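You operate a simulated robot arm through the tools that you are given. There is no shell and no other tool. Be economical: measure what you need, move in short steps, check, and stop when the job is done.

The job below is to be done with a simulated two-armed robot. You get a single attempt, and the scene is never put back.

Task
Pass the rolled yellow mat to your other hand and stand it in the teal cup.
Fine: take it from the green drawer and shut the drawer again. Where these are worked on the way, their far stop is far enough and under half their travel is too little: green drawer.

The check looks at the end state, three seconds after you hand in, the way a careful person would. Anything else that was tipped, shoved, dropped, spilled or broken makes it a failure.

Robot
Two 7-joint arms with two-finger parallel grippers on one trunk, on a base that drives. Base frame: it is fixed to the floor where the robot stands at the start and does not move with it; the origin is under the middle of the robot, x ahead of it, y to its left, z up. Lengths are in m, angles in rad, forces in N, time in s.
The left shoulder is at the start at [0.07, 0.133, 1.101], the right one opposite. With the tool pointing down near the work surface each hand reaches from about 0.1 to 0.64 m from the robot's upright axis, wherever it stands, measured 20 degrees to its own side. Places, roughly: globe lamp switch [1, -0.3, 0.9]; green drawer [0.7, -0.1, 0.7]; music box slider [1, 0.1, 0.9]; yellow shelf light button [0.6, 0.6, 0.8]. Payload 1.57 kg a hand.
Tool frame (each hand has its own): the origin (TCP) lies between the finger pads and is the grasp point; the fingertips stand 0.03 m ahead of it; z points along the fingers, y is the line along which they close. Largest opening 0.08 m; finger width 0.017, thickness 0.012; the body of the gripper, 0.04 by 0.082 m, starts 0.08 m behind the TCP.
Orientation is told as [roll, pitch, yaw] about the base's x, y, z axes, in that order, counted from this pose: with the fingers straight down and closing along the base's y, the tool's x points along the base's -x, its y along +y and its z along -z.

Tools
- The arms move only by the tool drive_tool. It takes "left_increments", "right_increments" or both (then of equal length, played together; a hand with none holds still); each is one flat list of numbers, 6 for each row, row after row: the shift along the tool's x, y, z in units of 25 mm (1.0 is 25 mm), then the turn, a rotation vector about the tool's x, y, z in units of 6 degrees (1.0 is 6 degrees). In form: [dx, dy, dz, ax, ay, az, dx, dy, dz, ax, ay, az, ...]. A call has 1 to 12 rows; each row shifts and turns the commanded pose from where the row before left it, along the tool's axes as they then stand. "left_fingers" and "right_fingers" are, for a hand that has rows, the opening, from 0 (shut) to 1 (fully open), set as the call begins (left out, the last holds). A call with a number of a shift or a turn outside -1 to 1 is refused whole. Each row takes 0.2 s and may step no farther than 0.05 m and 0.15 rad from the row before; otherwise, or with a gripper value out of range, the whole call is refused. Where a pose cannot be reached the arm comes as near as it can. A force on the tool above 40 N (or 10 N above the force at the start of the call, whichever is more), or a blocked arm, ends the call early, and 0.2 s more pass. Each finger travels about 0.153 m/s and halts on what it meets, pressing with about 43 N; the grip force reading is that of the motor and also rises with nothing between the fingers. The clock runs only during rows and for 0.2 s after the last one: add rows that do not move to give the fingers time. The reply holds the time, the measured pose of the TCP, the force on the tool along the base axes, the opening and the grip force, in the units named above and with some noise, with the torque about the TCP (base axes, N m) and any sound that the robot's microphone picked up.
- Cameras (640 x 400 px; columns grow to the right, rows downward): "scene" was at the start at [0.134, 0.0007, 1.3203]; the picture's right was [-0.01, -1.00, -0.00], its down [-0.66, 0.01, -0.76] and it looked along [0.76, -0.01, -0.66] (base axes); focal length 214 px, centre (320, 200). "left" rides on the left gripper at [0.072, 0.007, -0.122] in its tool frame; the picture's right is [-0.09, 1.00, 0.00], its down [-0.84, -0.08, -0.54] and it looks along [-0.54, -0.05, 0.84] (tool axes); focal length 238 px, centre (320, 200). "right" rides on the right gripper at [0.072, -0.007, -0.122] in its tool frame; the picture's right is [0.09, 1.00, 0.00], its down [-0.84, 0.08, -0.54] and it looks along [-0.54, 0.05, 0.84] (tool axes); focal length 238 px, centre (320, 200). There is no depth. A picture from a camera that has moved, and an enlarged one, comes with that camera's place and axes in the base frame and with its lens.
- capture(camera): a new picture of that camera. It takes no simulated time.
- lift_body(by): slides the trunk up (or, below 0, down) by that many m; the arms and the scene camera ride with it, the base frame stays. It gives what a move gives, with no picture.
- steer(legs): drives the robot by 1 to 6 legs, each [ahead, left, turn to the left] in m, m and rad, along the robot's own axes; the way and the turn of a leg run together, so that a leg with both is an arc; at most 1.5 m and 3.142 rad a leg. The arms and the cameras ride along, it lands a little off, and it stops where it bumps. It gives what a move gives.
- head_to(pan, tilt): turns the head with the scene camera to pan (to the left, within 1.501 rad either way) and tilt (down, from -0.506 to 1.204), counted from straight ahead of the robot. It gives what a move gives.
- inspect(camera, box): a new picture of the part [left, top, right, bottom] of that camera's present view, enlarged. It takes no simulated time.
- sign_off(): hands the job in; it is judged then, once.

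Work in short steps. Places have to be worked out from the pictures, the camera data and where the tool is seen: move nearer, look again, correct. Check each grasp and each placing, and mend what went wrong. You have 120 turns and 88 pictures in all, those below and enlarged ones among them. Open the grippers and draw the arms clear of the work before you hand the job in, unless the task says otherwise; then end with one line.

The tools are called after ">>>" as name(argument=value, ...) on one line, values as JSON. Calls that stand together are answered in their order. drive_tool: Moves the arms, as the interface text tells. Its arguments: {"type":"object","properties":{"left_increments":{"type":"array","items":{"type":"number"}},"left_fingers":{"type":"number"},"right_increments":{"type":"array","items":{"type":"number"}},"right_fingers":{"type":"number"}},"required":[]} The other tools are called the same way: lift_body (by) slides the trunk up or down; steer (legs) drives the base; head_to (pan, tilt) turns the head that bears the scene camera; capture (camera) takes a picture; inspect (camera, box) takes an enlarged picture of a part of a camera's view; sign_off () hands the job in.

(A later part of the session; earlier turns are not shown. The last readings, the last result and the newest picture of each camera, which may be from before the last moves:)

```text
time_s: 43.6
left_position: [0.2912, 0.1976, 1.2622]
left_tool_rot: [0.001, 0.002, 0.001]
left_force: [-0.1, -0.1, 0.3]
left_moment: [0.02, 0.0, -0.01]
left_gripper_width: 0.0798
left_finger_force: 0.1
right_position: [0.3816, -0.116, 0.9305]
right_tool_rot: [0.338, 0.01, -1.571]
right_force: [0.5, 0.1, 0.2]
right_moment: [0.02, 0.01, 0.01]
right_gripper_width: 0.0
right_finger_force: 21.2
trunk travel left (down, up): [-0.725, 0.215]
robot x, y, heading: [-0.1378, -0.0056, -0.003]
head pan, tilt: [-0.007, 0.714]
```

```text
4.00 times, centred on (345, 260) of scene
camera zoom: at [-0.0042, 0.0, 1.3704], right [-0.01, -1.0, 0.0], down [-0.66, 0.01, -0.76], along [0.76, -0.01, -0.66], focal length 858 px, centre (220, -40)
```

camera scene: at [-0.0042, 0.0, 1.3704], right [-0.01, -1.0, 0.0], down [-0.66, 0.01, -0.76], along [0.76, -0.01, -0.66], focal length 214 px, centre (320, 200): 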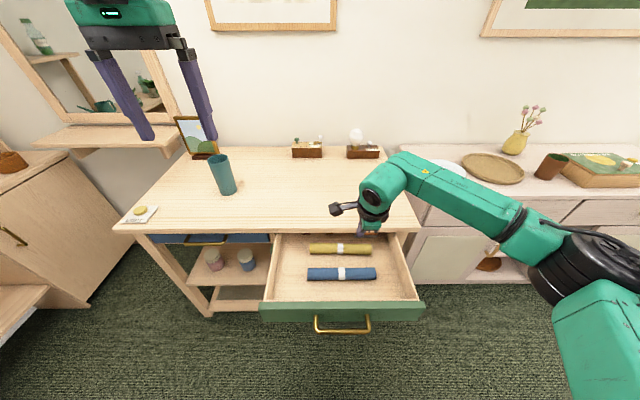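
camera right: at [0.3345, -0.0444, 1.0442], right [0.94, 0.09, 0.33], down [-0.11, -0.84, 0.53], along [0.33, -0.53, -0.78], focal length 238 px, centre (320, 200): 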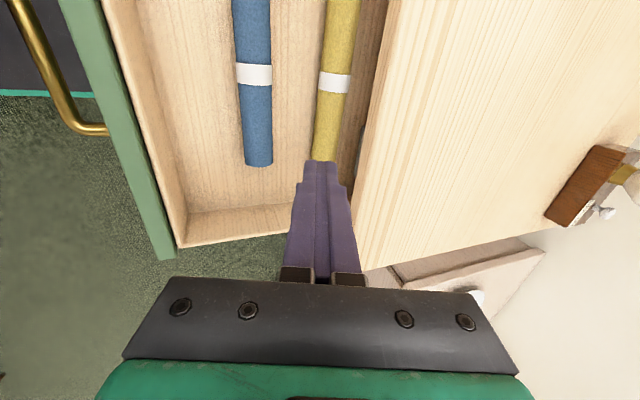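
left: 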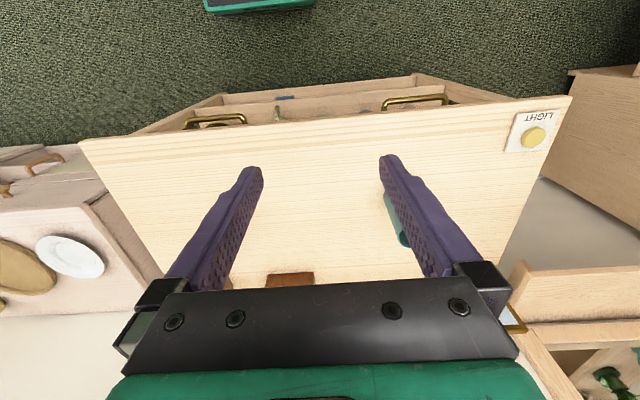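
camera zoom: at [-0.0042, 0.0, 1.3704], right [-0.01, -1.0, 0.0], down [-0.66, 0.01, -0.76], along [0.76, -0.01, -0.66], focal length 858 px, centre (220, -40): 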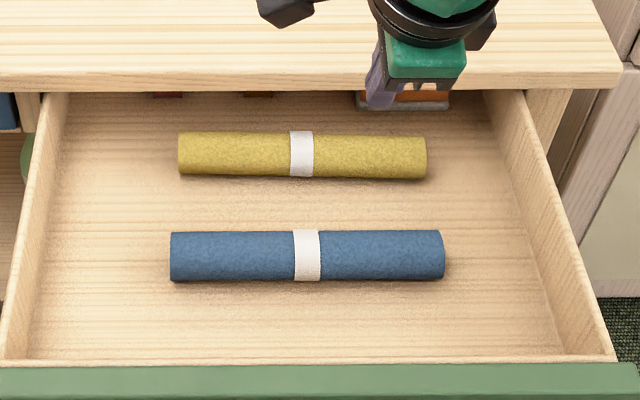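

The push moved the drawer in by about 1 cm and the roll back to x≈0.466. I'll draw the drawer out more, using closed fingers against its front panel from inside. First I bring the hand upright above the free floor in front of the blue roll.

>>> drive_tool(right_increments=[0.4, -0.65, 0, 1, 0, 0, 0.4, -0.65, 0, 1, 0, 0, 0.4, -0.65, 0, 1, 0, 0, 0.4, -0.65, 0, 0.2, 0, 0, 0.4, -0.7, 0, 0, 0, 0, 0, 0, 0, 0, 0, 0], right_fingers=0)

>>> capture(camera="right")

```text
time_s: 45.0
left_position: [0.2928, 0.1975, 1.2619]
left_tool_rot: [0.002, 0.002, 0.001]
left_force: [-0.7, 0.4, 0.3]
left_moment: [0.0, 0.0, 0.0]
left_gripper_width: 0.0801
left_finger_force: 0.0
right_position: [0.3025, -0.0659, 0.9194]
right_tool_rot: [0.001, 0.015, -1.57]
right_force: [0.7, -0.2, -0.6]
right_moment: [0.0, 0.02, 0.01]
right_gripper_width: 0.0
right_finger_force: 21.2
trunk travel left (down, up): [-0.725, 0.215]
robot x, y, heading: [-0.1393, -0.0037, 0.0]
head pan, tilt: [-0.007, 0.714]
```

```text
57 pictures are left
camera right: at [0.2946, 0.0053, 1.0415], right [1.0, 0.09, 0.0], down [0.08, -0.84, 0.53], along [0.05, -0.53, -0.85], focal length 238 px, centre (320, 200)
```

right: 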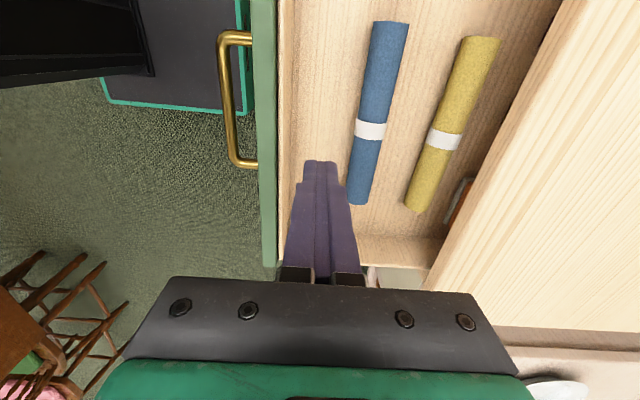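

The fingers are over clear floor between the front panel (x≈0.257) and the blue roll (0.346). I lower them.

>>> drive_tool(right_increments=[0, -0.1, 1, 0, 0, 0, 0, -0.1, 1, 0, 0, 0, 0, 0, 1, 0, 0, 0, 0, 0, 1, 0, 0, 0, 0, 0, 1, 0, 0, 0, 0, 0, 1, 0, 0, 0, 0, 0, 0, 0, 0, 0])

>>> capture(camera="right")

```text
time_s: 46.6
left_position: [0.292, 0.1979, 1.2618]
left_tool_rot: [0.0, 0.001, 0.001]
left_force: [-0.1, 0.1, 0.6]
left_moment: [0.0, -0.01, -0.02]
left_gripper_width: 0.08
left_finger_force: 0.0
right_position: [0.2965, -0.0657, 0.768]
right_tool_rot: [0.004, 0.013, -1.57]
right_force: [0.6, -0.5, 0.2]
right_moment: [-0.01, 0.01, -0.02]
right_gripper_width: 0.0
right_finger_force: 21.2
trunk travel left (down, up): [-0.725, 0.215]
robot x, y, heading: [-0.1407, -0.002, -0.003]
head pan, tilt: [-0.007, 0.714]
```

```text
56 pictures are left
camera right: at [0.2883, 0.0053, 0.89], right [1.0, 0.09, 0.0], down [0.08, -0.84, 0.53], along [0.05, -0.53, -0.85], focal length 238 px, centre (320, 200)
```

right: 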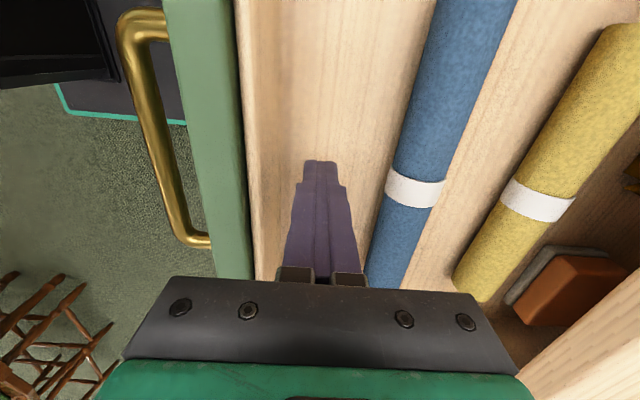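

Clear on both sides. I draw toward the robot slowly: contact comes after about 2 cm, then the drawer should follow.

>>> drive_tool(right_increments=[0, -0.4, 0, 0, 0, 0, 0, -0.4, 0, 0, 0, 0, 0, -0.4, 0, 0, 0, 0, 0, -0.4, 0, 0, 0, 0, 0, -0.4, 0, 0, 0, 0, 0, -0.4, 0, 0, 0, 0, 0, -0.4, 0, 0, 0, 0, 0, -0.4, 0, 0, 0, 0])

>>> capture(camera="right")

```text
time_s: 48.4
left_position: [0.2918, 0.1975, 1.2619]
left_tool_rot: [0.001, 0.003, 0.002]
left_force: [-0.1, -0.1, 0.3]
left_moment: [-0.01, 0.02, -0.01]
left_gripper_width: 0.0801
left_finger_force: 0.1
right_position: [0.2153, -0.0638, 0.7685]
right_tool_rot: [0.001, 0.013, -1.57]
right_force: [1.4, -0.1, 0.1]
right_moment: [0.0, 0.0, 0.02]
right_gripper_width: 0.0002
right_finger_force: 20.9
trunk travel left (down, up): [-0.725, 0.215]
robot x, y, heading: [-0.1364, 0.0021, 0.0]
head pan, tilt: [-0.007, 0.714]
```

```text
55 pictures are left
camera right: at [0.2084, 0.0071, 0.891], right [1.0, 0.09, 0.0], down [0.08, -0.84, 0.53], along [0.05, -0.53, -0.85], focal length 238 px, centre (320, 200)
```

right: 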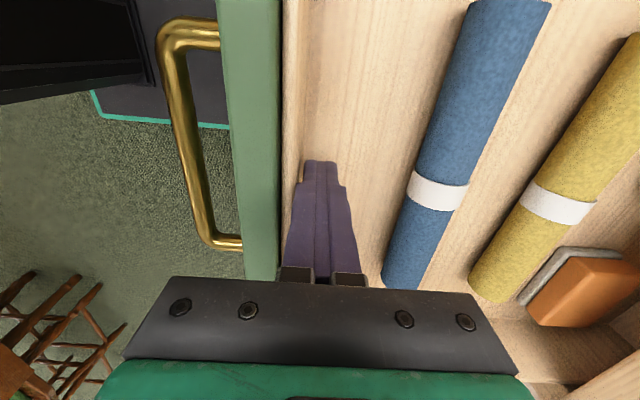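

The drawer follows; no stop yet. Another 4 cm.

>>> drive_tool(right_increments=[0, -0.4, 0, 0, 0, 0, 0, -0.4, 0, 0, 0, 0, 0, -0.4, 0, 0, 0, 0, 0, -0.4, 0, 0, 0, 0])

>>> drive_tool(right_increments=[0, 0.2, 0, 0, 0, 0, 0, 0.2, -0.5, 0, 0, 0, 0, 0, -1, 0, 0, 0, 0, 0, -1, 0, 0, 0, 0, 0, -1, 0, 0, 0, 0, 0, -1, 0, 0, 0, 0, 0, -1, 0, 0, 0, 0, 0, -1, 0, 0, 0])

>>> capture(camera="right")

>>> capture(camera="scene")

```text
time_s: 49.2
left_position: [0.2945, 0.198, 1.2602]
left_tool_rot: [0.0, 0.003, 0.003]
left_force: [-1.1, 0.8, 0.3]
left_moment: [-0.01, -0.07, 0.02]
left_gripper_width: 0.0801
left_finger_force: 0.0
right_position: [0.2036, -0.065, 0.7704]
right_tool_rot: [0.033, 0.015, -1.579]
right_force: [22.9, 2.0, -11.1]
right_moment: [0.11, 0.02, 0.19]
right_gripper_width: 0.0001
right_finger_force: 21.2
trunk travel left (down, up): [-0.725, 0.215]
robot x, y, heading: [-0.135, -0.0004, 0.002]
head pan, tilt: [-0.007, 0.714]
stopped in row 3 (right hand): the force on the tool passed its limit (the readings are from after the stop); the commanded pose is now the measured one
```

```text
time_s: 51.0
left_position: [0.2918, 0.1976, 1.2608]
left_tool_rot: [0.0, 0.002, 0.001]
left_force: [-0.1, 0.7, -1.2]
left_moment: [-0.01, -0.02, 0.04]
left_gripper_width: 0.0799
left_finger_force: 0.1
right_position: [0.2039, -0.0663, 0.9331]
right_tool_rot: [0.022, 0.014, -1.576]
right_force: [0.3, 0.1, 0.4]
right_moment: [-0.02, -0.02, 0.02]
right_gripper_width: 0.0
right_finger_force: 21.2
trunk travel left (down, up): [-0.725, 0.215]
robot x, y, heading: [-0.137, -0.002, 0.0]
head pan, tilt: [-0.007, 0.714]
```

```text
54 pictures are left
camera right: at [0.1941, 0.0051, 1.0568], right [1.0, 0.09, 0.02], down [0.06, -0.84, 0.53], along [0.07, -0.53, -0.85], focal length 238 px, centre (320, 200)
```

right: 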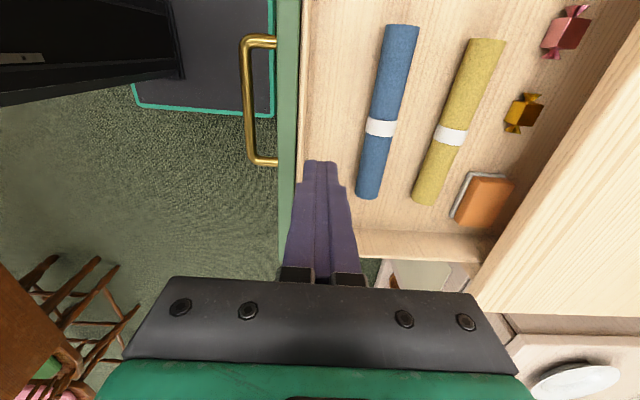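

```text
53 pictures are left
camera scene: at [-0.0032, 0.0002, 1.3703], right [-0.01, -1.0, 0.0], down [-0.66, 0.0, -0.76], along [0.76, -0.01, -0.66], focal length 214 px, centre (320, 200)
```

scene: 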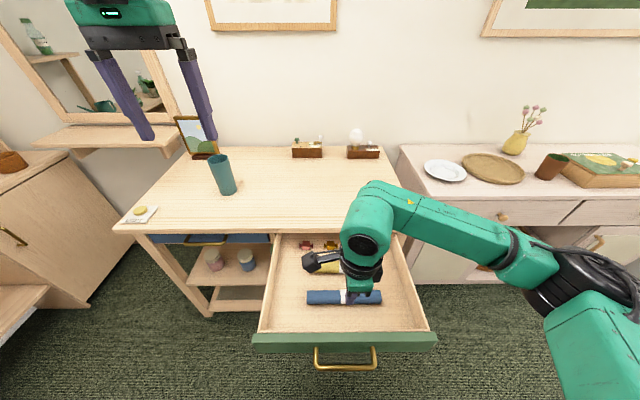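

Drawer at its stop now; the yellow roll is at x≈0.393, well clear of the table edge. I move above it at y≈-0.12 with the hand upright.

>>> drive_tool(right_increments=[-0.27, 0.945, 0.3, 0, 0, 0, -0.27, 0.945, 0.3, 0, 0, 0, -0.27, 0.945, 0.3, 0, 0, 0, -0.27, 0.945, 0.3, 0, 0, 0, -0.27, 0.945, 0.3, 0, 0, 0, -0.27, 0.945, 0.3, 0, 0, 0, -0.27, 0.945, 0.3, 0, 0, 0, -0.27, 0.945, 0.3, 0.2, 0, 0, 0, 0, 0, 0, 0, 0], right_fingers=0.8)

>>> capture(camera="right")

```text
time_s: 53.0
left_position: [0.2932, 0.1983, 1.2625]
left_tool_rot: [0.0, 0.001, 0.003]
left_force: [-0.4, 0.4, 0.1]
left_moment: [-0.03, -0.03, 0.0]
left_gripper_width: 0.0799
left_finger_force: 0.0
right_position: [0.3932, -0.1193, 0.8774]
right_tool_rot: [0.005, 0.013, -1.574]
right_force: [0.5, 0.1, 0.2]
right_moment: [-0.01, -0.03, -0.01]
right_gripper_width: 0.0642
right_finger_force: 0.2
trunk travel left (down, up): [-0.725, 0.215]
robot x, y, heading: [-0.1371, -0.0, -0.001]
head pan, tilt: [-0.007, 0.714]
```

```text
52 pictures are left
camera right: at [0.386, -0.0486, 0.9998], right [1.0, 0.09, 0.0], down [0.07, -0.84, 0.53], along [0.05, -0.53, -0.85], focal length 238 px, centre (320, 200)
```

right: 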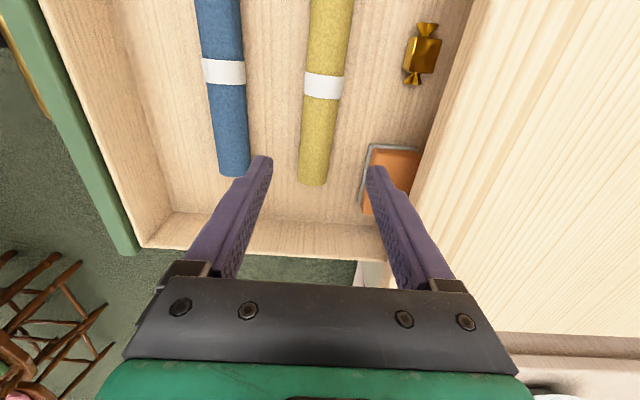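

Aligned within 2 mm. I narrow slightly and descend so that the tips stop just above the drawer floor.

>>> drive_tool(right_increments=[0, -0.1, 0.9, 0, 0, 0, 0, 0, 0.9, 0, 0, 0, 0, 0, 0.9, 0, 0, 0, 0, 0, 0.9, 0, 0, 0, 0, 0, 0.9, 0, 0, 0, 0, 0, 0.8, 0, 0, 0, 0, 0, 0, 0, 0, 0], right_fingers=0.7)

>>> capture(camera="right")

```text
time_s: 54.6
left_position: [0.2925, 0.1987, 1.2611]
left_tool_rot: [0.0, 0.003, 0.002]
left_force: [-0.4, -0.1, 0.5]
left_moment: [0.01, -0.01, 0.0]
left_gripper_width: 0.0799
left_finger_force: 0.1
right_position: [0.3922, -0.1173, 0.7448]
right_tool_rot: [0.002, 0.015, -1.576]
right_force: [-0.1, 0.0, 0.0]
right_moment: [0.0, -0.01, -0.01]
right_gripper_width: 0.0559
right_finger_force: 0.0
trunk travel left (down, up): [-0.725, 0.215]
robot x, y, heading: [-0.1395, -0.0019, 0.002]
head pan, tilt: [-0.007, 0.714]
```

```text
51 pictures are left
camera right: at [0.3847, -0.0476, 0.8676], right [1.0, 0.09, 0.0], down [0.07, -0.84, 0.53], along [0.05, -0.53, -0.85], focal length 238 px, centre (320, 200)
```

right: 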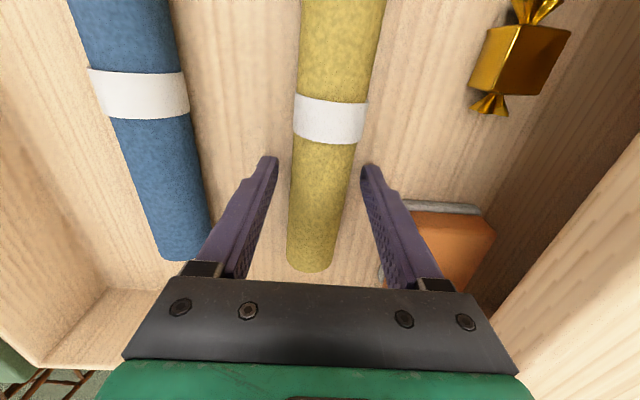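

I lower the last 5 mm and close.

>>> drive_tool(right_increments=[0, 0, 0.2, 0, 0, 0, 0, 0, 0, 0, 0, 0])

>>> drive_tool(right_increments=[0, 0, 0, 0, 0, 0, 0, 0, 0, 0, 0, 0, 0, 0, 0, 0, 0, 0], right_fingers=0)

>>> drive_tool(right_increments=[0, 0, -0.4, 0, 0, 0, 0, 0, -0.6, 0, 0, 0, 0, 0, -0.8, 0, 0, 0, 0, 0, -0.8, 0, 0, 0])

>>> capture(camera="right")

```text
time_s: 55.2
left_position: [0.292, 0.1969, 1.2625]
left_tool_rot: [0.0, 0.001, 0.002]
left_force: [1.1, -0.3, -0.5]
left_moment: [-0.02, -0.02, -0.01]
left_gripper_width: 0.0802
left_finger_force: 0.1
right_position: [0.3912, -0.1172, 0.7401]
right_tool_rot: [0.003, 0.014, -1.575]
right_force: [-0.3, -0.1, -0.5]
right_moment: [0.03, 0.01, 0.04]
right_gripper_width: 0.056
right_finger_force: 0.0
trunk travel left (down, up): [-0.725, 0.215]
robot x, y, heading: [-0.138, -0.0022, 0.001]
head pan, tilt: [-0.007, 0.714]
```

```text
time_s: 56.0
left_position: [0.2921, 0.1973, 1.2623]
left_tool_rot: [0.0, 0.001, 0.002]
left_force: [0.5, -0.8, 0.5]
left_moment: [0.02, 0.01, 0.0]
left_gripper_width: 0.0802
left_finger_force: 0.0
right_position: [0.3918, -0.1186, 0.7396]
right_tool_rot: [0.002, 0.013, -1.575]
right_force: [0.1, 0.0, -0.3]
right_moment: [-0.03, 0.02, -0.06]
right_gripper_width: 0.0369
right_finger_force: 42.7
trunk travel left (down, up): [-0.725, 0.215]
robot x, y, heading: [-0.1379, 0.0018, -0.002]
head pan, tilt: [-0.007, 0.714]
```

```text
time_s: 57.0
left_position: [0.2926, 0.1973, 1.2624]
left_tool_rot: [0.001, 0.002, 0.0]
left_force: [0.3, -0.2, 0.3]
left_moment: [0.02, 0.01, -0.01]
left_gripper_width: 0.0801
left_finger_force: 0.0
right_position: [0.3921, -0.1203, 0.8051]
right_tool_rot: [0.001, 0.014, -1.575]
right_force: [-0.1, -0.3, -1.2]
right_moment: [-0.08, -0.01, -0.04]
right_gripper_width: 0.0363
right_finger_force: 43.0
trunk travel left (down, up): [-0.725, 0.215]
robot x, y, heading: [-0.1358, -0.0004, 0.002]
head pan, tilt: [-0.007, 0.714]
```

```text
50 pictures are left
camera right: at [0.3844, -0.0492, 0.9279], right [1.0, 0.09, 0.0], down [0.07, -0.84, 0.53], along [0.05, -0.53, -0.85], focal length 238 px, centre (320, 200)
```

right: 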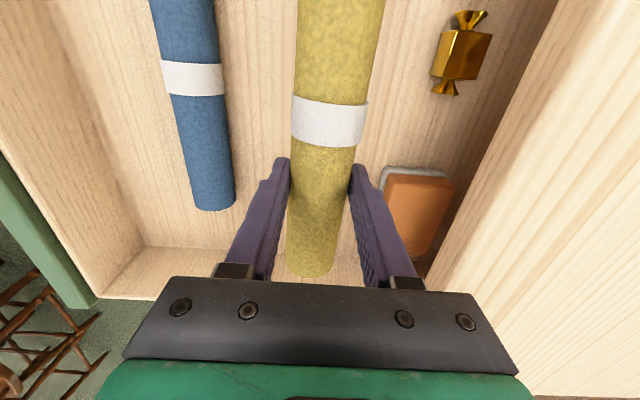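

Firm hold this time. I raise the roll clear while the left hand begins turning to point toward the right.

>>> drive_tool(right_increments=[0, 0, -0.95, 0, 0, 0, 0, 0, -0.95, 0, 0, 0, 0, 0, -0.95, 0, 0, 0, 0, -0.25, -0.95, 0, 0, 0, 0, -0.25, -0.95, 0, 0, 0, 0, -0.25, -0.95, 0, 0, 0, 0, -0.25, -0.95, 0, 0, 0, 0, -0.25, -0.95, 0, 0, 0, 0, -0.25, -0.95, 0, 0, 0, 0, -0.25, -0.95, 0, 0, 0, 0, -0.25, -0.95, 0, 0, 0, 0, -0.25, -0.95, 0, 0, 0], left_increments=[0, 0, 0, 1, 0, 0, 0, 0, 0, 1, 0, 0, 0, 0, 0, 1, 0, 0, 0, 0, 0, 1, 0, 0, 0, 0, 0, 1, 0, 0, 0, 0, 0, 1, 0, 0, 0, 0, 0, 1, 0, 0, 0, 0, 0, 1, 0, 0, 0, 0, 0, 1, 0, 0, 0, 0, 0, 1, 0, 0, 0, 0, 0, 1, 0, 0, 0, 0, 0, 1, 0, 0])

>>> capture(camera="scene")

```text
time_s: 59.6
left_position: [0.292, 0.1984, 1.2615]
left_tool_rot: [-1.261, 0.003, 0.002]
left_force: [0.0, 0.0, 0.7]
left_moment: [-0.01, 0.0, 0.01]
left_gripper_width: 0.0799
left_finger_force: 0.1
right_position: [0.3339, -0.1226, 1.0902]
right_tool_rot: [0.002, 0.014, -1.573]
right_force: [0.9, -0.1, -0.4]
right_moment: [-0.08, -0.01, -0.02]
right_gripper_width: 0.0367
right_finger_force: 43.0
trunk travel left (down, up): [-0.725, 0.215]
robot x, y, heading: [-0.1347, 0.0004, -0.001]
head pan, tilt: [-0.007, 0.714]
```

```text
49 pictures are left
camera scene: at [-0.0033, 0.0009, 1.3704], right [-0.01, -1.0, 0.0], down [-0.66, 0.0, -0.76], along [0.76, -0.01, -0.66], focal length 214 px, centre (320, 200)
```

scene: 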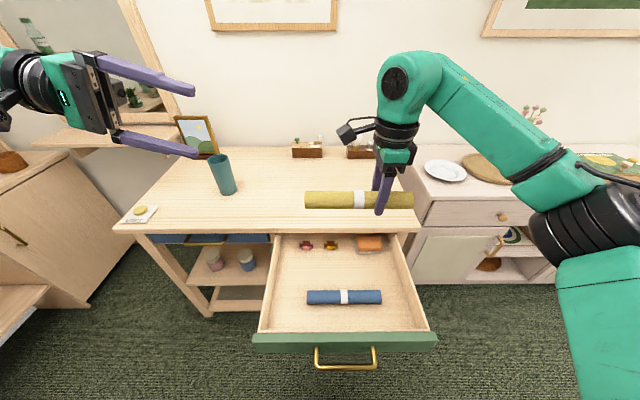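

The roll hangs level, its left end at y≈0.03. I finish turning the left hand and bring it in line with the roll, tips short of its end.

>>> drive_tool(left_increments=[0, 0, 0, 1, 0, 0, 0, 0, 0, 1, 0, 0, 0, 0, 0, 1, 0, 0, -0.187, 0.82, 0.3, 0, 0, 0, -0.187, 0.82, 0.3, 0, 0, 0, -0.187, 0.82, 0.3, 0, 0, 0, -0.187, 0.82, 0.3, 0, 0, 0, -0.187, 0.82, 0.3, 0, 0, 0, -0.187, 0.82, 0.3, 0, 0, 0, -0.187, 0.82, 0.3, 0, 0, 0, -0.187, 0.82, 0.3, 0, 0, 0, -0.187, 0.82, 0.3, 0, 0, 0], left_fingers=1)

>>> capture(camera="left")

>>> capture(camera="scene")

```text
time_s: 62.2
left_position: [0.335, 0.1301, 1.0771]
left_tool_rot: [-1.571, 0.001, 0.002]
left_force: [-0.6, 0.0, -1.0]
left_moment: [0.02, 0.01, 0.03]
left_gripper_width: 0.0798
left_finger_force: 0.1
right_position: [0.3355, -0.1238, 1.0892]
right_tool_rot: [0.003, 0.013, -1.576]
right_force: [0.3, 0.2, -1.2]
right_moment: [-0.06, 0.0, -0.05]
right_gripper_width: 0.0366
right_finger_force: 42.7
trunk travel left (down, up): [-0.725, 0.215]
robot x, y, heading: [-0.1373, -0.0012, 0.0]
head pan, tilt: [-0.007, 0.714]
```

```text
48 pictures are left
camera left: at [0.2629, 0.2523, 1.0702], right [0.09, 0.0, -1.0], down [0.84, 0.54, 0.08], along [0.54, -0.84, 0.05], focal length 238 px, centre (320, 200)
```

left: 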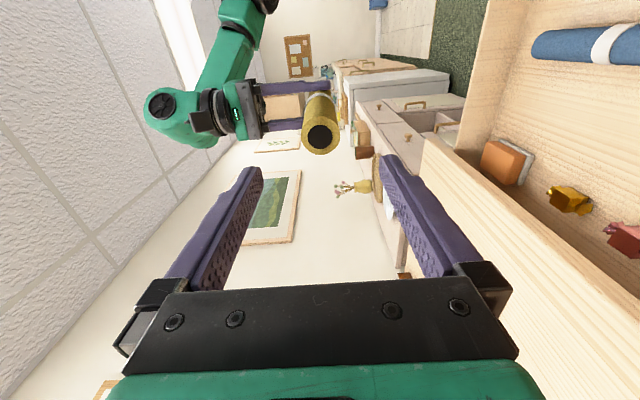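

```text
47 pictures are left
camera scene: at [-0.0023, -0.0002, 1.3703], right [-0.01, -1.0, 0.0], down [-0.66, 0.01, -0.76], along [0.75, -0.01, -0.66], focal length 214 px, centre (320, 200)
```

scene: 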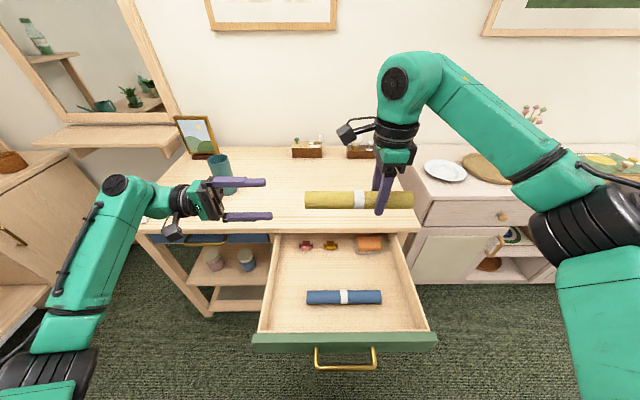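

The roll's end is centred between the left fingers. I advance 118 mm so the TCP is about 2 cm inside the end.

>>> drive_tool(left_increments=[0, 0, 0.9, 0, 0, 0, 0, 0, 0.9, 0, 0, 0, 0, 0, 0.9, 0, 0, 0, 0, 0, 0.9, 0, 0, 0, 0, 0.05, 0.9, 0, 0, 0, 0, 0, 0.2, 0, 0, 0, 0, 0, 0, 0, 0, 0])

>>> capture(camera="left")

>>> capture(camera="scene")

```text
time_s: 63.8
left_position: [0.3339, 0.012, 1.0756]
left_tool_rot: [-1.572, 0.002, 0.002]
left_force: [0.2, 1.1, 0.4]
left_moment: [-0.01, 0.03, -0.01]
left_gripper_width: 0.0802
left_finger_force: 0.2
right_position: [0.3346, -0.1232, 1.0894]
right_tool_rot: [0.002, 0.015, -1.575]
right_force: [0.7, 0.1, -1.5]
right_moment: [-0.02, -0.02, 0.03]
right_gripper_width: 0.0368
right_finger_force: 42.4
trunk travel left (down, up): [-0.725, 0.215]
robot x, y, heading: [-0.133, -0.0007, -0.002]
head pan, tilt: [-0.007, 0.714]
```

```text
46 pictures are left
camera left: at [0.2625, 0.134, 1.0684], right [0.09, 0.0, -1.0], down [0.84, 0.54, 0.08], along [0.54, -0.84, 0.05], focal length 238 px, centre (320, 200)
```

left: 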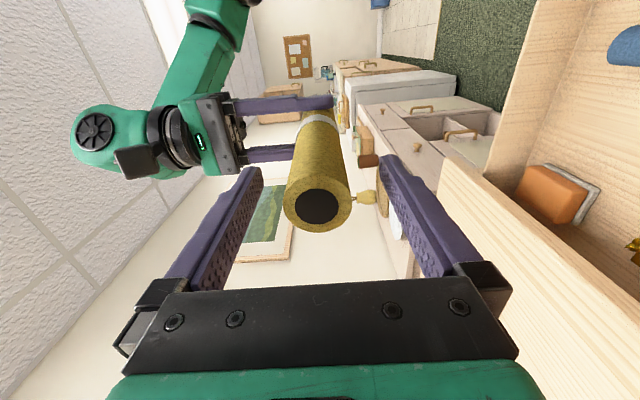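

```text
45 pictures are left
camera scene: at [-0.0028, 0.0, 1.3703], right [-0.01, -1.0, 0.0], down [-0.66, 0.0, -0.76], along [0.76, -0.01, -0.66], focal length 214 px, centre (320, 200)
```

scene: 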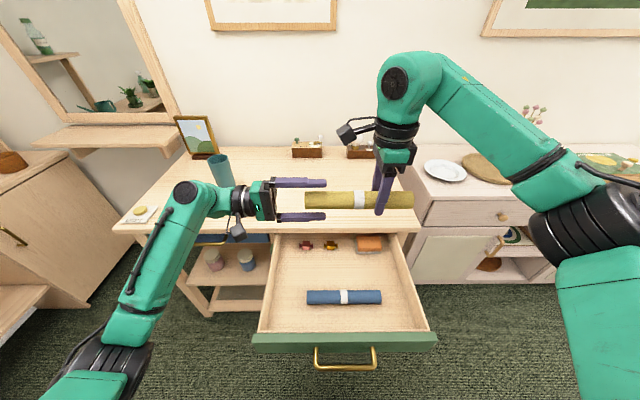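

Well centred, the end about 17 mm behind the TCP. I close the left fingers.

>>> drive_tool(left_increments=[0, 0, 0, 0, 0, 0, 0, 0, 0, 0, 0, 0, 0, 0, 0, 0, 0, 0], left_fingers=0)

```text
time_s: 64.6
left_position: [0.3341, 0.0126, 1.0771]
left_tool_rot: [-1.572, 0.001, 0.002]
left_force: [-0.4, -3.5, 9.7]
left_moment: [-0.87, -0.08, 0.01]
left_gripper_width: 0.0369
left_finger_force: 43.1
right_position: [0.336, -0.1233, 1.0901]
right_tool_rot: [0.001, 0.012, -1.576]
right_force: [1.1, 2.1, -9.7]
right_moment: [-0.44, 0.05, -0.08]
right_gripper_width: 0.0367
right_finger_force: 42.8
trunk travel left (down, up): [-0.725, 0.215]
robot x, y, heading: [-0.1384, -0.0022, 0.001]
head pan, tilt: [-0.007, 0.714]
```

Both hands hold it. I release with the right and raise that hand clear.

>>> drive_tool(right_increments=[0, 0, 0, 0, 0, 0, 0, 0, 0, 0, 0, 0, 0, 0, -0.5, 0, 0, 0, 0, 0, -1, 0, 0, 0, 0, 0, -1, 0, 0, 0, 0, 0, -1, 0, 0, 0], right_fingers=1)

>>> capture(camera="left")

>>> capture(camera="scene")

```text
time_s: 66.0
left_position: [0.3332, 0.0128, 1.0766]
left_tool_rot: [-1.572, 0.001, 0.0]
left_force: [0.4, 0.2, -0.5]
left_moment: [0.09, 0.05, 0.01]
left_gripper_width: 0.037
left_finger_force: 42.7
right_position: [0.3356, -0.1241, 1.176]
right_tool_rot: [0.003, 0.015, -1.576]
right_force: [0.2, 0.2, -0.5]
right_moment: [0.02, -0.04, -0.01]
right_gripper_width: 0.08
right_finger_force: 0.1
trunk travel left (down, up): [-0.725, 0.215]
robot x, y, heading: [-0.1388, -0.0002, -0.002]
head pan, tilt: [-0.007, 0.714]
```

```text
44 pictures are left
camera left: at [0.262, 0.1346, 1.0684], right [0.09, 0.0, -1.0], down [0.84, 0.54, 0.08], along [0.54, -0.84, 0.05], focal length 238 px, centre (320, 200)
```

left: 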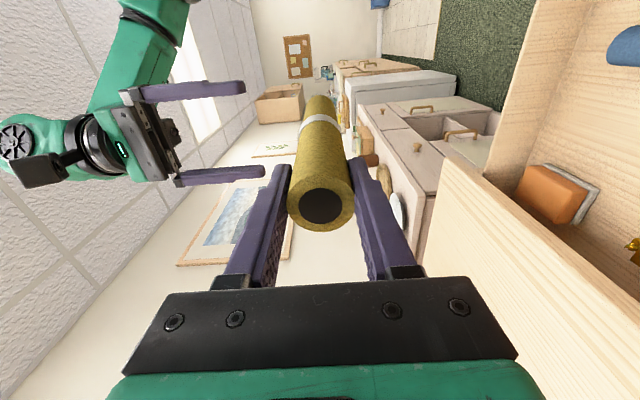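

```text
43 pictures are left
camera scene: at [-0.0035, 0.0005, 1.3703], right [-0.01, -1.0, 0.0], down [-0.66, 0.0, -0.76], along [0.76, -0.01, -0.66], focal length 214 px, centre (320, 200)
```

scene: 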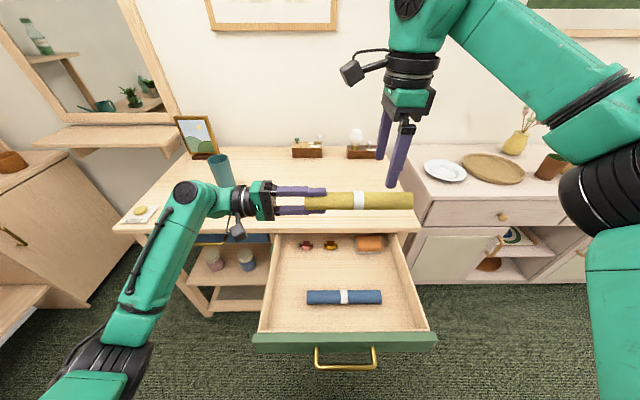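

The handover worked; the left hand holds the roll firmly. I take it aside to the left and upward, then turn it to hang down.

>>> drive_tool(left_increments=[0, -0.6, -1, 0, 0, 0, 0, -0.6, -1, 0, 0, 0, 0, -0.6, -1, 0, 0, 0, 0, -0.6, -1, 0, 0, 0, 0, -0.6, -1, 0, 0, 0, 0, -0.6, -1, 0, 0, 0, 0, -0.6, -1, 0, 0, 0, 0, -0.6, -1, 0, 0, 0, 0, 0, 0, 0, 0, 0])

>>> drive_tool(left_increments=[0, 0, 0, -1, 0, 0, 0, 0, 0, -1, 0, 0, 0, 0, 0, -1, 0, 0, 0, 0, 0, -1, 0, 0, 0, 0, 0, -1, 0, 0, 0, 0, 0, -1, 0, 0, 0, 0, 0, -1, 0, 0, 0, 0, 0, -1, 0, 0, 0, 0, 0, -1, 0, 0, 0, 0, 0, -1, 0, 0, 0, 0, 0, -1, 0, 0, 0, 0, 0, -1, 0, 0])

>>> drive_tool(left_increments=[0, 0, 0, -1, 0, 0, 0, 0, 0, -1, 0, 0, 0, 0, 0, -1, 0, 0])

>>> capture(camera="scene")

```text
time_s: 68.0
left_position: [0.3366, 0.2124, 1.1957]
left_tool_rot: [-1.571, 0.001, 0.003]
left_force: [-0.5, 0.3, -0.2]
left_moment: [0.09, -0.03, 0.01]
left_gripper_width: 0.0368
left_finger_force: 42.9
right_position: [0.3358, -0.1244, 1.1763]
right_tool_rot: [0.002, 0.014, -1.578]
right_force: [-0.9, 1.0, 0.5]
right_moment: [0.01, 0.03, -0.01]
right_gripper_width: 0.0803
right_finger_force: 0.1
trunk travel left (down, up): [-0.725, 0.215]
robot x, y, heading: [-0.1392, -0.0015, -0.0]
head pan, tilt: [-0.007, 0.714]
```

```text
time_s: 70.6
left_position: [0.3347, 0.2123, 1.1974]
left_tool_rot: [-0.313, 0.002, 0.003]
left_force: [0.0, -1.1, -0.7]
left_moment: [0.02, 0.04, 0.02]
left_gripper_width: 0.037
left_finger_force: 43.0
right_position: [0.3358, -0.1251, 1.1762]
right_tool_rot: [0.001, 0.015, -1.577]
right_force: [-0.3, 0.1, -0.6]
right_moment: [0.04, -0.03, -0.01]
right_gripper_width: 0.0799
right_finger_force: 0.1
trunk travel left (down, up): [-0.725, 0.215]
robot x, y, heading: [-0.1387, -0.0017, 0.0]
head pan, tilt: [-0.007, 0.714]
```

```text
time_s: 71.4
left_position: [0.335, 0.2123, 1.1968]
left_tool_rot: [0.002, 0.002, 0.004]
left_force: [0.3, -0.1, -0.8]
left_moment: [-0.01, 0.02, 0.01]
left_gripper_width: 0.0372
left_finger_force: 43.4
right_position: [0.335, -0.1249, 1.1756]
right_tool_rot: [0.001, 0.015, -1.577]
right_force: [0.5, -0.3, 0.4]
right_moment: [0.01, 0.0, -0.01]
right_gripper_width: 0.08
right_finger_force: 0.1
trunk travel left (down, up): [-0.725, 0.215]
robot x, y, heading: [-0.1358, 0.0016, 0.004]
head pan, tilt: [-0.007, 0.714]
```

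```text
42 pictures are left
camera scene: at [-0.0028, -0.0005, 1.3703], right [-0.01, -1.0, 0.0], down [-0.66, 0.01, -0.76], along [0.76, -0.01, -0.66], focal length 214 px, centre (320, 200)
```

scene: 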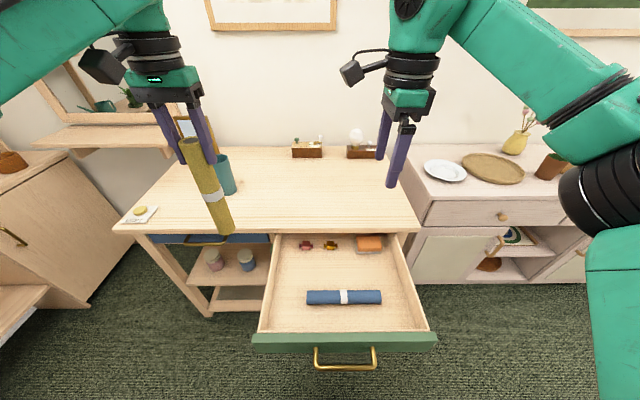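

The roll hangs straight down from the left hand. Now the drawer: I back off 0.3 m and lower the closed right hand in front of its handle bar (x≈0.12, y≈-0.055).

>>> steer(legs=[[-0.3, 0, 0]])

>>> drive_tool(right_increments=[0.23, 0, 1, 0, 0, 0, 0.23, 0, 1, 0, 0, 0, 0.23, 0, 1, 0, 0, 0, 0.23, 0, 1, 0, 0, 0, 0.23, 0, 1, 0, 0, 0, 0.23, 0, 1, 0, 0, 0, 0.23, 0, 1, 0, 0, 0, 0.23, 0, 1, 0, 0, 0, 0.23, 0, 1, 0, 0, 0, 0.23, 0, 1, 0, 0, 0, 0.23, 0, 1, 0, 0, 0, 0.23, 0, 1, 0, 0, 0], right_fingers=0)

>>> capture(camera="scene")

>>> capture(camera="right")

```text
time_s: 73.5
left_position: [0.0346, 0.214, 1.1952]
left_tool_rot: [0.0, 0.003, 0.007]
left_force: [0.2, 0.1, -1.1]
left_moment: [0.01, 0.04, -0.02]
left_gripper_width: 0.0371
left_finger_force: 43.0
right_position: [0.0371, -0.1222, 1.1757]
right_tool_rot: [0.0, 0.014, -1.57]
right_force: [-0.1, 1.1, -0.1]
right_moment: [0.0, 0.04, 0.03]
right_gripper_width: 0.0799
right_finger_force: 0.2
trunk travel left (down, up): [-0.725, 0.215]
robot x, y, heading: [-0.436, -0.0009, 0.008]
head pan, tilt: [-0.007, 0.714]
```

```text
time_s: 76.0
left_position: [0.0338, 0.2155, 1.196]
left_tool_rot: [-0.002, 0.001, 0.008]
left_force: [-0.3, -0.5, -0.5]
left_moment: [-0.01, 0.01, -0.01]
left_gripper_width: 0.037
left_finger_force: 43.2
right_position: [0.0368, -0.0498, 0.8768]
right_tool_rot: [0.002, 0.014, -1.572]
right_force: [0.5, 0.2, -0.9]
right_moment: [0.03, 0.01, 0.0]
right_gripper_width: 0.0
right_finger_force: 21.1
trunk travel left (down, up): [-0.725, 0.215]
robot x, y, heading: [-0.4345, -0.0012, 0.004]
head pan, tilt: [-0.007, 0.714]
```

```text
41 pictures are left
camera scene: at [-0.3024, 0.0003, 1.3703], right [0.0, -1.0, 0.0], down [-0.66, 0.0, -0.75], along [0.75, 0.0, -0.66], focal length 214 px, centre (320, 200)
```

scene: 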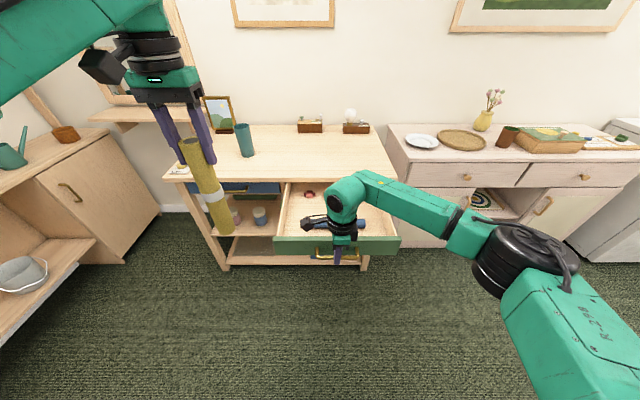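

```text
40 pictures are left
camera right: at [0.0306, 0.0217, 0.999], right [1.0, 0.09, 0.0], down [0.08, -0.84, 0.53], along [0.05, -0.53, -0.85], focal length 238 px, centre (320, 200)
```

right: 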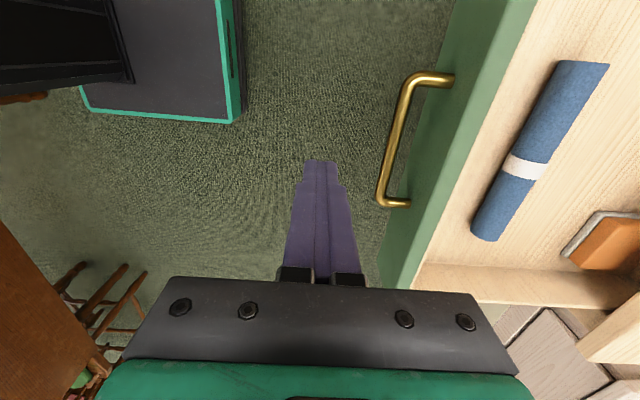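

Bar confirmed at [0.117, -0.053]. I lower to bar height and advance with the arm until the fingers are just short of it.

>>> drive_tool(right_increments=[0, 0, 1, 0, 0, 0, 0, 0, 1, 0, 0, 0, 0, 0, 1, 0, 0, 0, 0, 0, 1, 0, 0, 0, 0, 0, 1, 0, 0, 0, 0, 0.8, 0, 0, 0, 0, 0, 0.8, 0, 0, 0, 0, 0, 0.4, 0, 0, 0, 0])

>>> capture(camera="right")

```text
time_s: 77.8
left_position: [0.0336, 0.2146, 1.1953]
left_tool_rot: [-0.001, 0.002, 0.006]
left_force: [-0.2, 0.5, 0.2]
left_moment: [0.0, 0.0, 0.02]
left_gripper_width: 0.0367
left_finger_force: 43.0
right_position: [0.0878, -0.0474, 0.7523]
right_tool_rot: [0.002, 0.012, -1.571]
right_force: [1.0, 0.1, 0.1]
right_moment: [0.01, -0.02, 0.0]
right_gripper_width: 0.0003
right_finger_force: 21.1
trunk travel left (down, up): [-0.725, 0.215]
robot x, y, heading: [-0.4396, -0.0006, 0.004]
head pan, tilt: [-0.007, 0.714]
```

```text
39 pictures are left
camera right: at [0.0798, 0.0238, 0.8751], right [1.0, 0.09, 0.0], down [0.08, -0.84, 0.53], along [0.05, -0.53, -0.85], focal length 238 px, centre (320, 200)
```

right: 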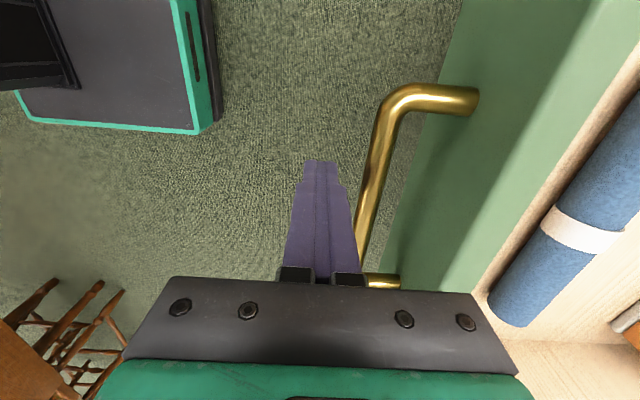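

The fingers sit just before the bar. I push with the base in a first gentle leg.

>>> steer(legs=[[0.12, 0, 0]])

>>> capture(camera="right")

```text
time_s: 79.1
left_position: [0.1504, 0.2144, 1.1958]
left_tool_rot: [0.0, 0.0, 0.008]
left_force: [0.5, 0.2, -0.3]
left_moment: [0.02, 0.01, 0.02]
left_gripper_width: 0.037
left_finger_force: 43.0
right_position: [0.2033, -0.048, 0.7529]
right_tool_rot: [0.006, 0.014, -1.57]
right_force: [0.2, -0.3, -1.1]
right_moment: [-0.01, 0.01, -0.03]
right_gripper_width: 0.0004
right_finger_force: 21.6
trunk travel left (down, up): [-0.725, 0.215]
robot x, y, heading: [-0.3212, -0.0032, 0.005]
head pan, tilt: [-0.007, 0.714]
```

```text
38 pictures are left
camera right: at [0.1961, 0.0242, 0.8759], right [1.0, 0.09, 0.0], down [0.08, -0.84, 0.53], along [0.05, -0.53, -0.85], focal length 238 px, centre (320, 200)
```

right: 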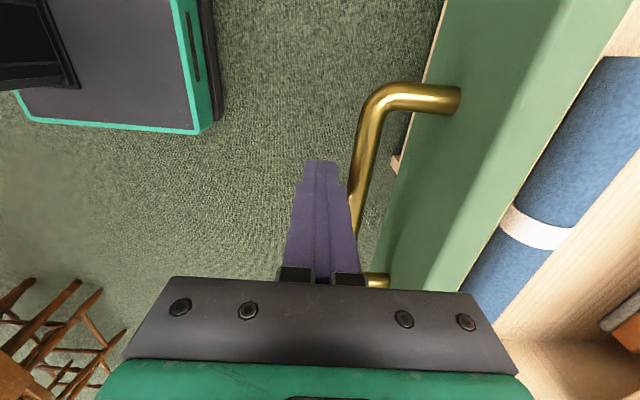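

The drawer goes in straight. Another leg, then I'll finish with the arm.

>>> steer(legs=[[0.2, 0, 0]])

>>> drive_tool(right_increments=[0, 0.5, 0, 0, 0, 0, 0, 0.5, 0, 0, 0, 0, 0, 0.4, 0, 0, 0, 0, 0, 0.4, 0, 0, 0, 0, 0, 0.4, 0, 0, 0, 0, 0, 0.4, 0, 0, 0, 0])

>>> capture(camera="right")

>>> capture(camera="scene")

```text
time_s: 80.7
left_position: [0.3533, 0.2169, 1.1965]
left_tool_rot: [0.0, 0.001, 0.008]
left_force: [1.2, -0.2, -0.8]
left_moment: [0.01, 0.02, -0.01]
left_gripper_width: 0.0367
left_finger_force: 42.8
right_position: [0.4075, -0.0453, 0.7525]
right_tool_rot: [0.003, 0.015, -1.57]
right_force: [-0.2, 0.3, 0.0]
right_moment: [0.01, 0.04, -0.02]
right_gripper_width: 0.0001
right_finger_force: 21.2
trunk travel left (down, up): [-0.725, 0.215]
robot x, y, heading: [-0.1135, -0.0015, 0.003]
head pan, tilt: [-0.007, 0.714]
```

```text
time_s: 82.1
left_position: [0.3554, 0.215, 1.1957]
left_tool_rot: [0.002, 0.002, 0.007]
left_force: [0.2, -0.2, -1.7]
left_moment: [0.0, -0.01, 0.01]
left_gripper_width: 0.0369
left_finger_force: 43.1
right_position: [0.4365, -0.0441, 0.7552]
right_tool_rot: [0.004, 0.016, -1.571]
right_force: [-0.3, -0.2, 0.5]
right_moment: [-0.02, -0.02, -0.04]
right_gripper_width: 0.0
right_finger_force: 21.7
right hand out of reach, approached as far as the arm can: row 3, 4, 5, 6
trunk travel left (down, up): [-0.725, 0.215]
robot x, y, heading: [-0.1151, 0.0009, -0.002]
head pan, tilt: [-0.007, 0.714]
```

```text
37 pictures are left
camera right: at [0.4291, 0.0249, 0.879], right [1.0, 0.09, 0.0], down [0.08, -0.84, 0.53], along [0.05, -0.53, -0.85], focal length 238 px, centre (320, 200)
```

right: 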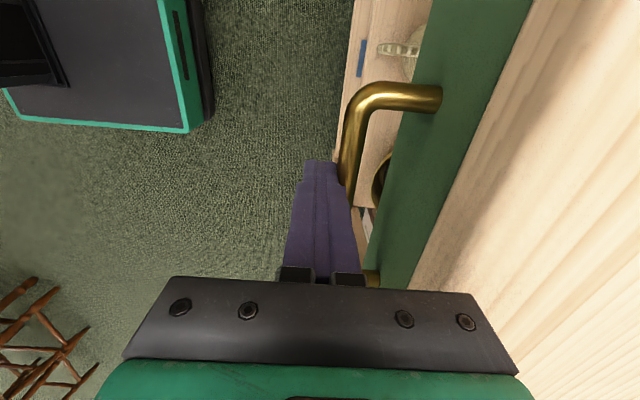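

```text
36 pictures are left
camera scene: at [0.0183, 0.0014, 1.3703], right [0.0, -1.0, 0.0], down [-0.66, 0.0, -0.76], along [0.76, 0.0, -0.66], focal length 214 px, centre (320, 200)
```

scene: 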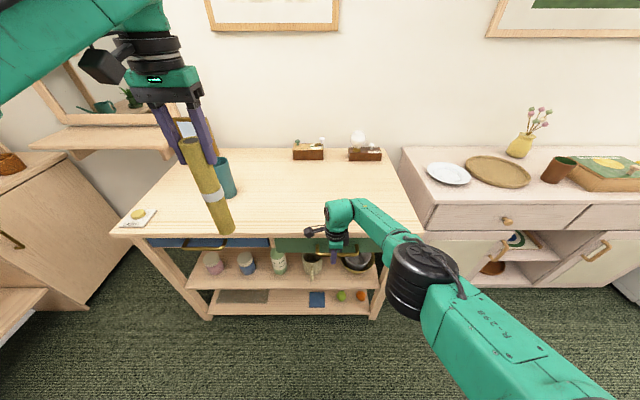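

Nearly shut, with the arm at its reach limit. I drive ahead 3 cm to press it home.

>>> steer(legs=[[0.03, 0, 0]])

>>> capture(camera="right")

```text
time_s: 83.1
left_position: [0.386, 0.2169, 1.1958]
left_tool_rot: [0.001, 0.003, 0.006]
left_force: [0.3, 0.6, -1.2]
left_moment: [0.02, 0.0, 0.01]
left_gripper_width: 0.0368
left_finger_force: 42.7
right_position: [0.4635, -0.0449, 0.7558]
right_tool_rot: [-0.014, 0.016, -1.57]
right_force: [-0.1, 0.3, -0.3]
right_moment: [0.01, 0.04, -0.01]
right_gripper_width: 0.0
right_finger_force: 21.6
trunk travel left (down, up): [-0.725, 0.215]
robot x, y, heading: [-0.0843, -0.0022, 0.006]
head pan, tilt: [-0.007, 0.714]
stopped in leg 1: the force on the tool passed its limit (the readings are from after the stop); the commanded pose is now the measured one
```

```text
35 pictures are left
camera right: at [0.4579, 0.0258, 0.8795], right [1.0, 0.09, -0.01], down [0.09, -0.84, 0.53], along [0.04, -0.53, -0.85], focal length 238 px, centre (320, 200)
```

right: 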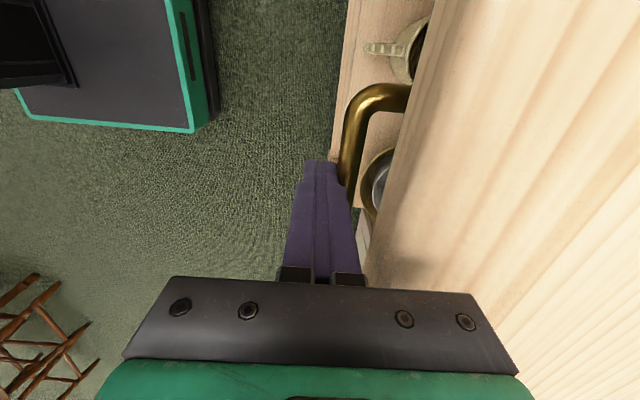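

The force limit was met with the panel under the table edge: the drawer is shut. I withdraw the right hand back and up, then check.

>>> drive_tool(right_increments=[0, -0.8, 0, 0, 0, 0, 0, -1, 0, 0, 0, 0, 0, -1, 0, 0, 0, 0, -0.3, -1, -0.5, 0, 0, 0, -0.5, 0, -1, 0, 0, 0, -0.5, 0, -1, 0, 0, 0, -0.5, 0, -1, 0, 0, 0, -0.5, 0, -1, 0, 0, 0, -0.5, 0, -1, 0, 0, 0, -0.5, 0, -1, 0, 0, 0, -0.5, 0, -1, 0, 0, 0, -0.5, 0, -1, 0, 0, 0])

>>> capture(camera="scene")

>>> inspect(camera="scene", box=[100, 180, 440, 330])

```text
time_s: 85.7
left_position: [0.3841, 0.2151, 1.1955]
left_tool_rot: [0.001, 0.002, 0.007]
left_force: [-0.7, 0.2, -0.8]
left_moment: [-0.01, -0.01, 0.01]
left_gripper_width: 0.0369
left_finger_force: 43.5
right_position: [0.3683, -0.1545, 0.97]
right_tool_rot: [-0.014, 0.014, -1.57]
right_force: [0.0, 0.9, -0.1]
right_moment: [-0.06, 0.01, 0.02]
right_gripper_width: 0.0
right_finger_force: 21.4
trunk travel left (down, up): [-0.725, 0.215]
robot x, y, heading: [-0.0848, 0.0026, 0.002]
head pan, tilt: [-0.007, 0.714]
```

```text
34 pictures are left
camera scene: at [0.0479, 0.0013, 1.3703], right [0.0, -1.0, 0.0], down [-0.66, 0.0, -0.76], along [0.76, 0.0, -0.66], focal length 214 px, centre (320, 200)
```

scene: 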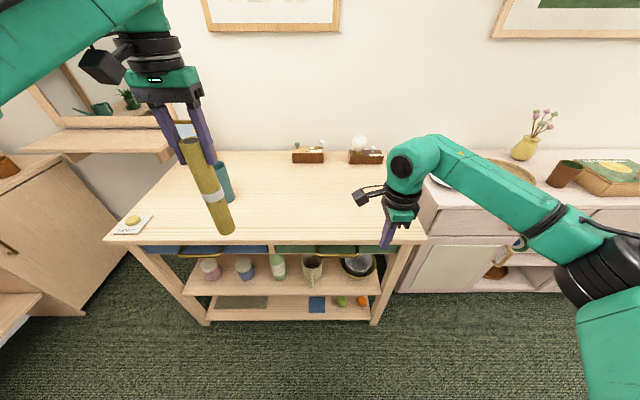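

```text
1.88 times, centred on (270, 255) of scene
camera zoom: at [0.0479, 0.0013, 1.3703], right [0.0, -1.0, 0.0], down [-0.66, 0.0, -0.76], along [0.76, 0.0, -0.66], focal length 404 px, centre (414, 96)
```

zoom: 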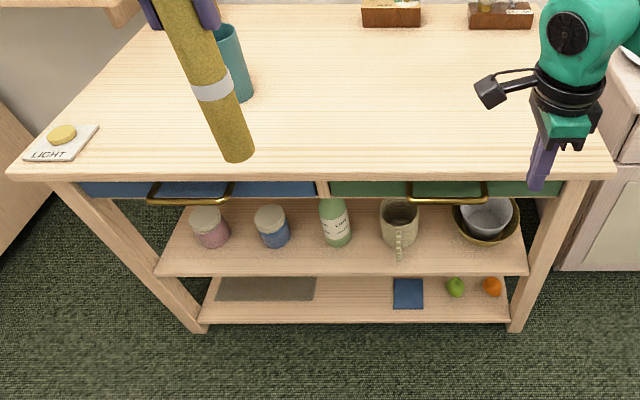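

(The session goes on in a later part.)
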